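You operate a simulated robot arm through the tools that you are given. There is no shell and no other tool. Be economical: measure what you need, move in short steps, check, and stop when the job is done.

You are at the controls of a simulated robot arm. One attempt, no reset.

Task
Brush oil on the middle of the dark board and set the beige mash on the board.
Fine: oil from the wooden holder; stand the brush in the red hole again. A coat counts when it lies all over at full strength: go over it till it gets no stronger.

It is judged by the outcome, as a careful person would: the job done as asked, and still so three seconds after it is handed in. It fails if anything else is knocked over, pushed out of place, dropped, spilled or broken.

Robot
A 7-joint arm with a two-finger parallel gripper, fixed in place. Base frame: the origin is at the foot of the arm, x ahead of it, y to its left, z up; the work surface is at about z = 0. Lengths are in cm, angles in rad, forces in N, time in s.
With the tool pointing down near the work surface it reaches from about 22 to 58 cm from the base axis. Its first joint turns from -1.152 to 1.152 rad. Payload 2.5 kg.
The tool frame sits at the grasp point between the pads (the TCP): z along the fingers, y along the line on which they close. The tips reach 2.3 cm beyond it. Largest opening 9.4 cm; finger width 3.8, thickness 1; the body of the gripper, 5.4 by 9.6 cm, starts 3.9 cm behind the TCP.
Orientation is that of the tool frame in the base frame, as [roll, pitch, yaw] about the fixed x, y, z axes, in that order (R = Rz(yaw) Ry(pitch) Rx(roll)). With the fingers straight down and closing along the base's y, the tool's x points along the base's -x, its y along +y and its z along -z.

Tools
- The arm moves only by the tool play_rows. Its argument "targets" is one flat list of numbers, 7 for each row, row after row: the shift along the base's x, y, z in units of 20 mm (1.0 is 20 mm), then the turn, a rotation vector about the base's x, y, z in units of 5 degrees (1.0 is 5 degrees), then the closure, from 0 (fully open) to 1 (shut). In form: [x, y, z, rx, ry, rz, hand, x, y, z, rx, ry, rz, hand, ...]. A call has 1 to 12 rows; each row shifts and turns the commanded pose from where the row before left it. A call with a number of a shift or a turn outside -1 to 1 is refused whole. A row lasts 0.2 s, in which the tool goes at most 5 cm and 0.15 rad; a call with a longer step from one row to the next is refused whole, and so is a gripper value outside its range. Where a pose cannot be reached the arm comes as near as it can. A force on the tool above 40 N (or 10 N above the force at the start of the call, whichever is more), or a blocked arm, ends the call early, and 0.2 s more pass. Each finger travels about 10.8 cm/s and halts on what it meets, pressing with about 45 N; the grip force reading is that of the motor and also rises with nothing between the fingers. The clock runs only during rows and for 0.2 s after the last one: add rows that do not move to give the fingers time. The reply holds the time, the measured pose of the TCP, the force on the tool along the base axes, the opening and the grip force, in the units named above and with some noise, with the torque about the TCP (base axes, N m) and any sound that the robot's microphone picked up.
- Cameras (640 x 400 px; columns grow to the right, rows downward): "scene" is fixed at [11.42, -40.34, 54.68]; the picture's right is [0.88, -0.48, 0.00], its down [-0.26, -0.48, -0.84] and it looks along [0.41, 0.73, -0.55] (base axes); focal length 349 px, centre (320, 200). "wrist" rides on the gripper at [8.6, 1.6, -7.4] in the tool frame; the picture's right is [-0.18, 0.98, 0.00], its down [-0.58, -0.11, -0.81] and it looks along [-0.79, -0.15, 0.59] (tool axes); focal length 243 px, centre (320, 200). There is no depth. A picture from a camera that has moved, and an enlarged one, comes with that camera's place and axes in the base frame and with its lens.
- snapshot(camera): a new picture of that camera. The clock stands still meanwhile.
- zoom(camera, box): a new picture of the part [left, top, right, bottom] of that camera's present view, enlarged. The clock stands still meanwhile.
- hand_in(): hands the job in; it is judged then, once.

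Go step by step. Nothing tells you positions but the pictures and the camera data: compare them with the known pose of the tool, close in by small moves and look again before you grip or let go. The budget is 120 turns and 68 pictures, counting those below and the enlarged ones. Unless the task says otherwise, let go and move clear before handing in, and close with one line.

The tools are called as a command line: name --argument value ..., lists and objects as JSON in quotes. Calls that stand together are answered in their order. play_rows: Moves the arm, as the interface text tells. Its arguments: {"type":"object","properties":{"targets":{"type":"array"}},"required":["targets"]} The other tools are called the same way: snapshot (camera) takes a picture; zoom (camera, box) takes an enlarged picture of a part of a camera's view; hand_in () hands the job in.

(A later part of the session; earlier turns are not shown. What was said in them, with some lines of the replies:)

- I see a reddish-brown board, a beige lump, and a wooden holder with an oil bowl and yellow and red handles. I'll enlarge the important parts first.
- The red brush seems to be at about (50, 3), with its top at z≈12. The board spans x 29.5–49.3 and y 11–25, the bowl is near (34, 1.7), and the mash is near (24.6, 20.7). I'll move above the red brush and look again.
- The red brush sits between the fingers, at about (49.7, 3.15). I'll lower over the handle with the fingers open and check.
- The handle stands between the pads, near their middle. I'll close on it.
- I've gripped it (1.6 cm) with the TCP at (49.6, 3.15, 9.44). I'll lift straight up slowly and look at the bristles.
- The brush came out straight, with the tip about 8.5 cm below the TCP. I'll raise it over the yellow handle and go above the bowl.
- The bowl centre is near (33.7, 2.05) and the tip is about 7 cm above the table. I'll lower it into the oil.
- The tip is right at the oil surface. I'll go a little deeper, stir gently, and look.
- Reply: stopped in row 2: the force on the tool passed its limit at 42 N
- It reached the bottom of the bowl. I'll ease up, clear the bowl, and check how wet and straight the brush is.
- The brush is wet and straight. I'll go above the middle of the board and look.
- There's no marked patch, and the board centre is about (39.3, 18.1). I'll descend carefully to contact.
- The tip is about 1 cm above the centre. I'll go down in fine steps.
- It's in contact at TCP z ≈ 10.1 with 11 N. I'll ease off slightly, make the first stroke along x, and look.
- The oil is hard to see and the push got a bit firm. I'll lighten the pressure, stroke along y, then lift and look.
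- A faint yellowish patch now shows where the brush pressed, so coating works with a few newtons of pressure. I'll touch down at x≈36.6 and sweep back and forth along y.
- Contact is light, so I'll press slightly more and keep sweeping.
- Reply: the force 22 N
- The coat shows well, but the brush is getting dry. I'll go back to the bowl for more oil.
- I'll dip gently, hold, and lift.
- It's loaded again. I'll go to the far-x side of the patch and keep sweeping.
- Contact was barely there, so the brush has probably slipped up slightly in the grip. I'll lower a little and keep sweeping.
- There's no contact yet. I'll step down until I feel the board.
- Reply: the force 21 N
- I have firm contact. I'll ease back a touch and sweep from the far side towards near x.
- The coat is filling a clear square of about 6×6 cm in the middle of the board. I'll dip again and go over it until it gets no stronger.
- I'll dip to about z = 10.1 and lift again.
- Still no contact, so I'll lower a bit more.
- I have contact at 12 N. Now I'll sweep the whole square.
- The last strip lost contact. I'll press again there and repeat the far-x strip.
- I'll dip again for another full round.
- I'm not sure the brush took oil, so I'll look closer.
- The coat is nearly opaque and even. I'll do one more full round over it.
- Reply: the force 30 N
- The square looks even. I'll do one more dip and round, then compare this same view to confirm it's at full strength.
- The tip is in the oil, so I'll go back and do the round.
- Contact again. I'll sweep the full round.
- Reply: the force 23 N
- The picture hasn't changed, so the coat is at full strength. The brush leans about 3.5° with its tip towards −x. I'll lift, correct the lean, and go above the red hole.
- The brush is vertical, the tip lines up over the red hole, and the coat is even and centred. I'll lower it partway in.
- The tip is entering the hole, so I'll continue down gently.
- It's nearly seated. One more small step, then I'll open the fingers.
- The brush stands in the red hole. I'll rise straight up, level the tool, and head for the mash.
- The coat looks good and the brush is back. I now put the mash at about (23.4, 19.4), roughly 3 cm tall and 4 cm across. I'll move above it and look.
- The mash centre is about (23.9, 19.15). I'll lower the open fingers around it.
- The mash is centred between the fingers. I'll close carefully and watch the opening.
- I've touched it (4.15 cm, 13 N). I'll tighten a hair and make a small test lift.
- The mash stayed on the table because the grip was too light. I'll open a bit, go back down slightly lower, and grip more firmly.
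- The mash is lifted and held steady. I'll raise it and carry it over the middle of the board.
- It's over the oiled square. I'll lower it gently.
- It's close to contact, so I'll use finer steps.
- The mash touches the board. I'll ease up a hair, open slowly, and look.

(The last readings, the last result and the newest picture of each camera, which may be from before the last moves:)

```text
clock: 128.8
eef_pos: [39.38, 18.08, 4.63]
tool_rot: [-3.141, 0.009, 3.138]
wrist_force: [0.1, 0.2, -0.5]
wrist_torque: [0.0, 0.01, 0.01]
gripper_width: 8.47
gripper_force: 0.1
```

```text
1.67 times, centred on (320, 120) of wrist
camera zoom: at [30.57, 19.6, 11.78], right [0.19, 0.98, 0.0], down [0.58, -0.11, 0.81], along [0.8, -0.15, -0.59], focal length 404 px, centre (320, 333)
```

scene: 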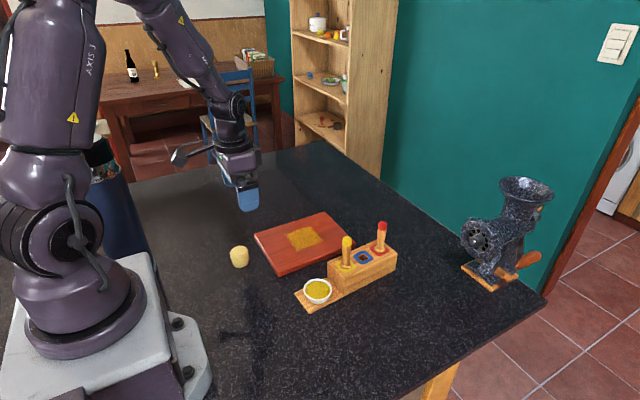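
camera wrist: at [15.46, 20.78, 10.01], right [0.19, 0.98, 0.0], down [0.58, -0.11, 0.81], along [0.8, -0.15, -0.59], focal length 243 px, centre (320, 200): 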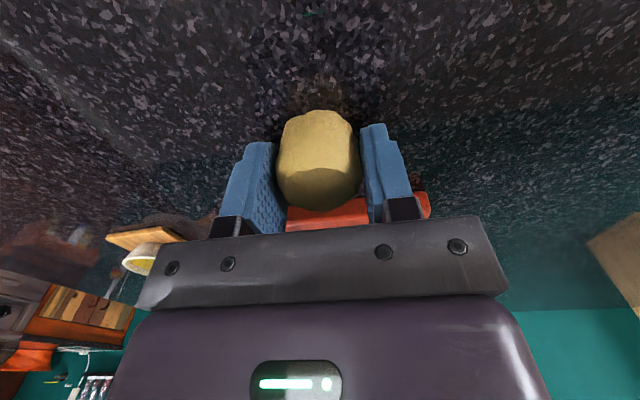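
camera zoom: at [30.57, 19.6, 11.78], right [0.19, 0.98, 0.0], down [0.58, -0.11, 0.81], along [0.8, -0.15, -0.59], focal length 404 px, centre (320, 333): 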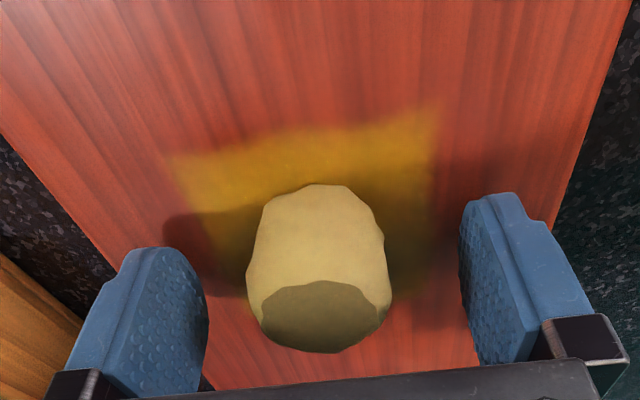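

The mash stands upright on the oiled square. I'll rise straight up, move clear, and check the scene.

play_rows --targets '[0, 0, 0.6, 0, 0, 0, 0.1, 0, 0, 0.9, 0, 0, 0, 0.1, 0, 0, 1, 0, 0, 0, 0.1, 0, 0, 1, 0, 0, 0, 0.1, 0, 0, 1, 0, 0, 0, 0.1, 0, 0, 1, 0, 0, 0, 0.1, -0.8, 0.5, 1, 0, 0, 0, 0.1, -0.8, 0.5, 1, 0, 0, 0, 0.1, -0.8, 0.5, 1, 0, 0, 0, 0.1, -0.8, 0, 0.5, 0, 0, 0, 0.1]'

zoom --camera "scene" --box '[230, 190, 410, 310]'

snapshot --camera "wrist"

```text
clock: 131.0
eef_pos: [32.82, 21.08, 22.58]
tool_rot: [-3.141, 0.006, -3.141]
wrist_force: [0.2, -1.1, 0.2]
wrist_torque: [0.0, 0.02, -0.02]
gripper_width: 8.46
gripper_force: 0.1
```

```text
3.33 times, centred on (320, 250) of scene
camera zoom: at [11.42, -40.34, 54.68], right [0.88, -0.48, 0.0], down [-0.26, -0.48, -0.84], along [0.41, 0.73, -0.55], focal length 1162 px, centre (320, 33)
```

zoom: 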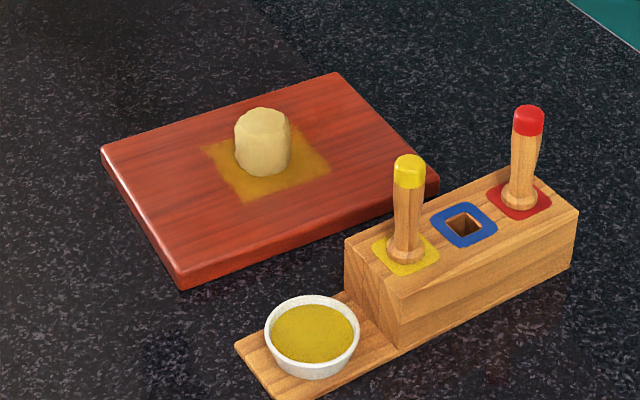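

```text
8 pictures are left
camera wrist: at [24.15, 22.57, 29.87], right [0.18, 0.98, 0.0], down [0.58, -0.11, 0.81], along [0.8, -0.15, -0.59], focal length 243 px, centre (320, 200)
```

wrist: 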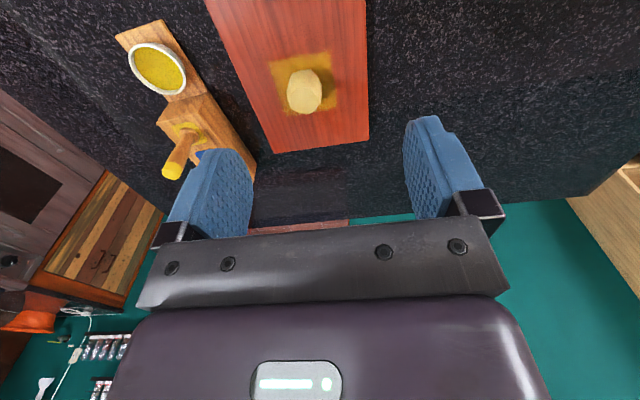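

The coat is even, the mash stands on the board, the brush is back in the red hole, and nothing else has moved. I'm handing it in.

hand_in

```text
The job is handed in.
```

I brushed oil over the middle of the dark board until another coat made no visible difference, stood the brush back in the red hole, and set the beige mash on the oiled patch.
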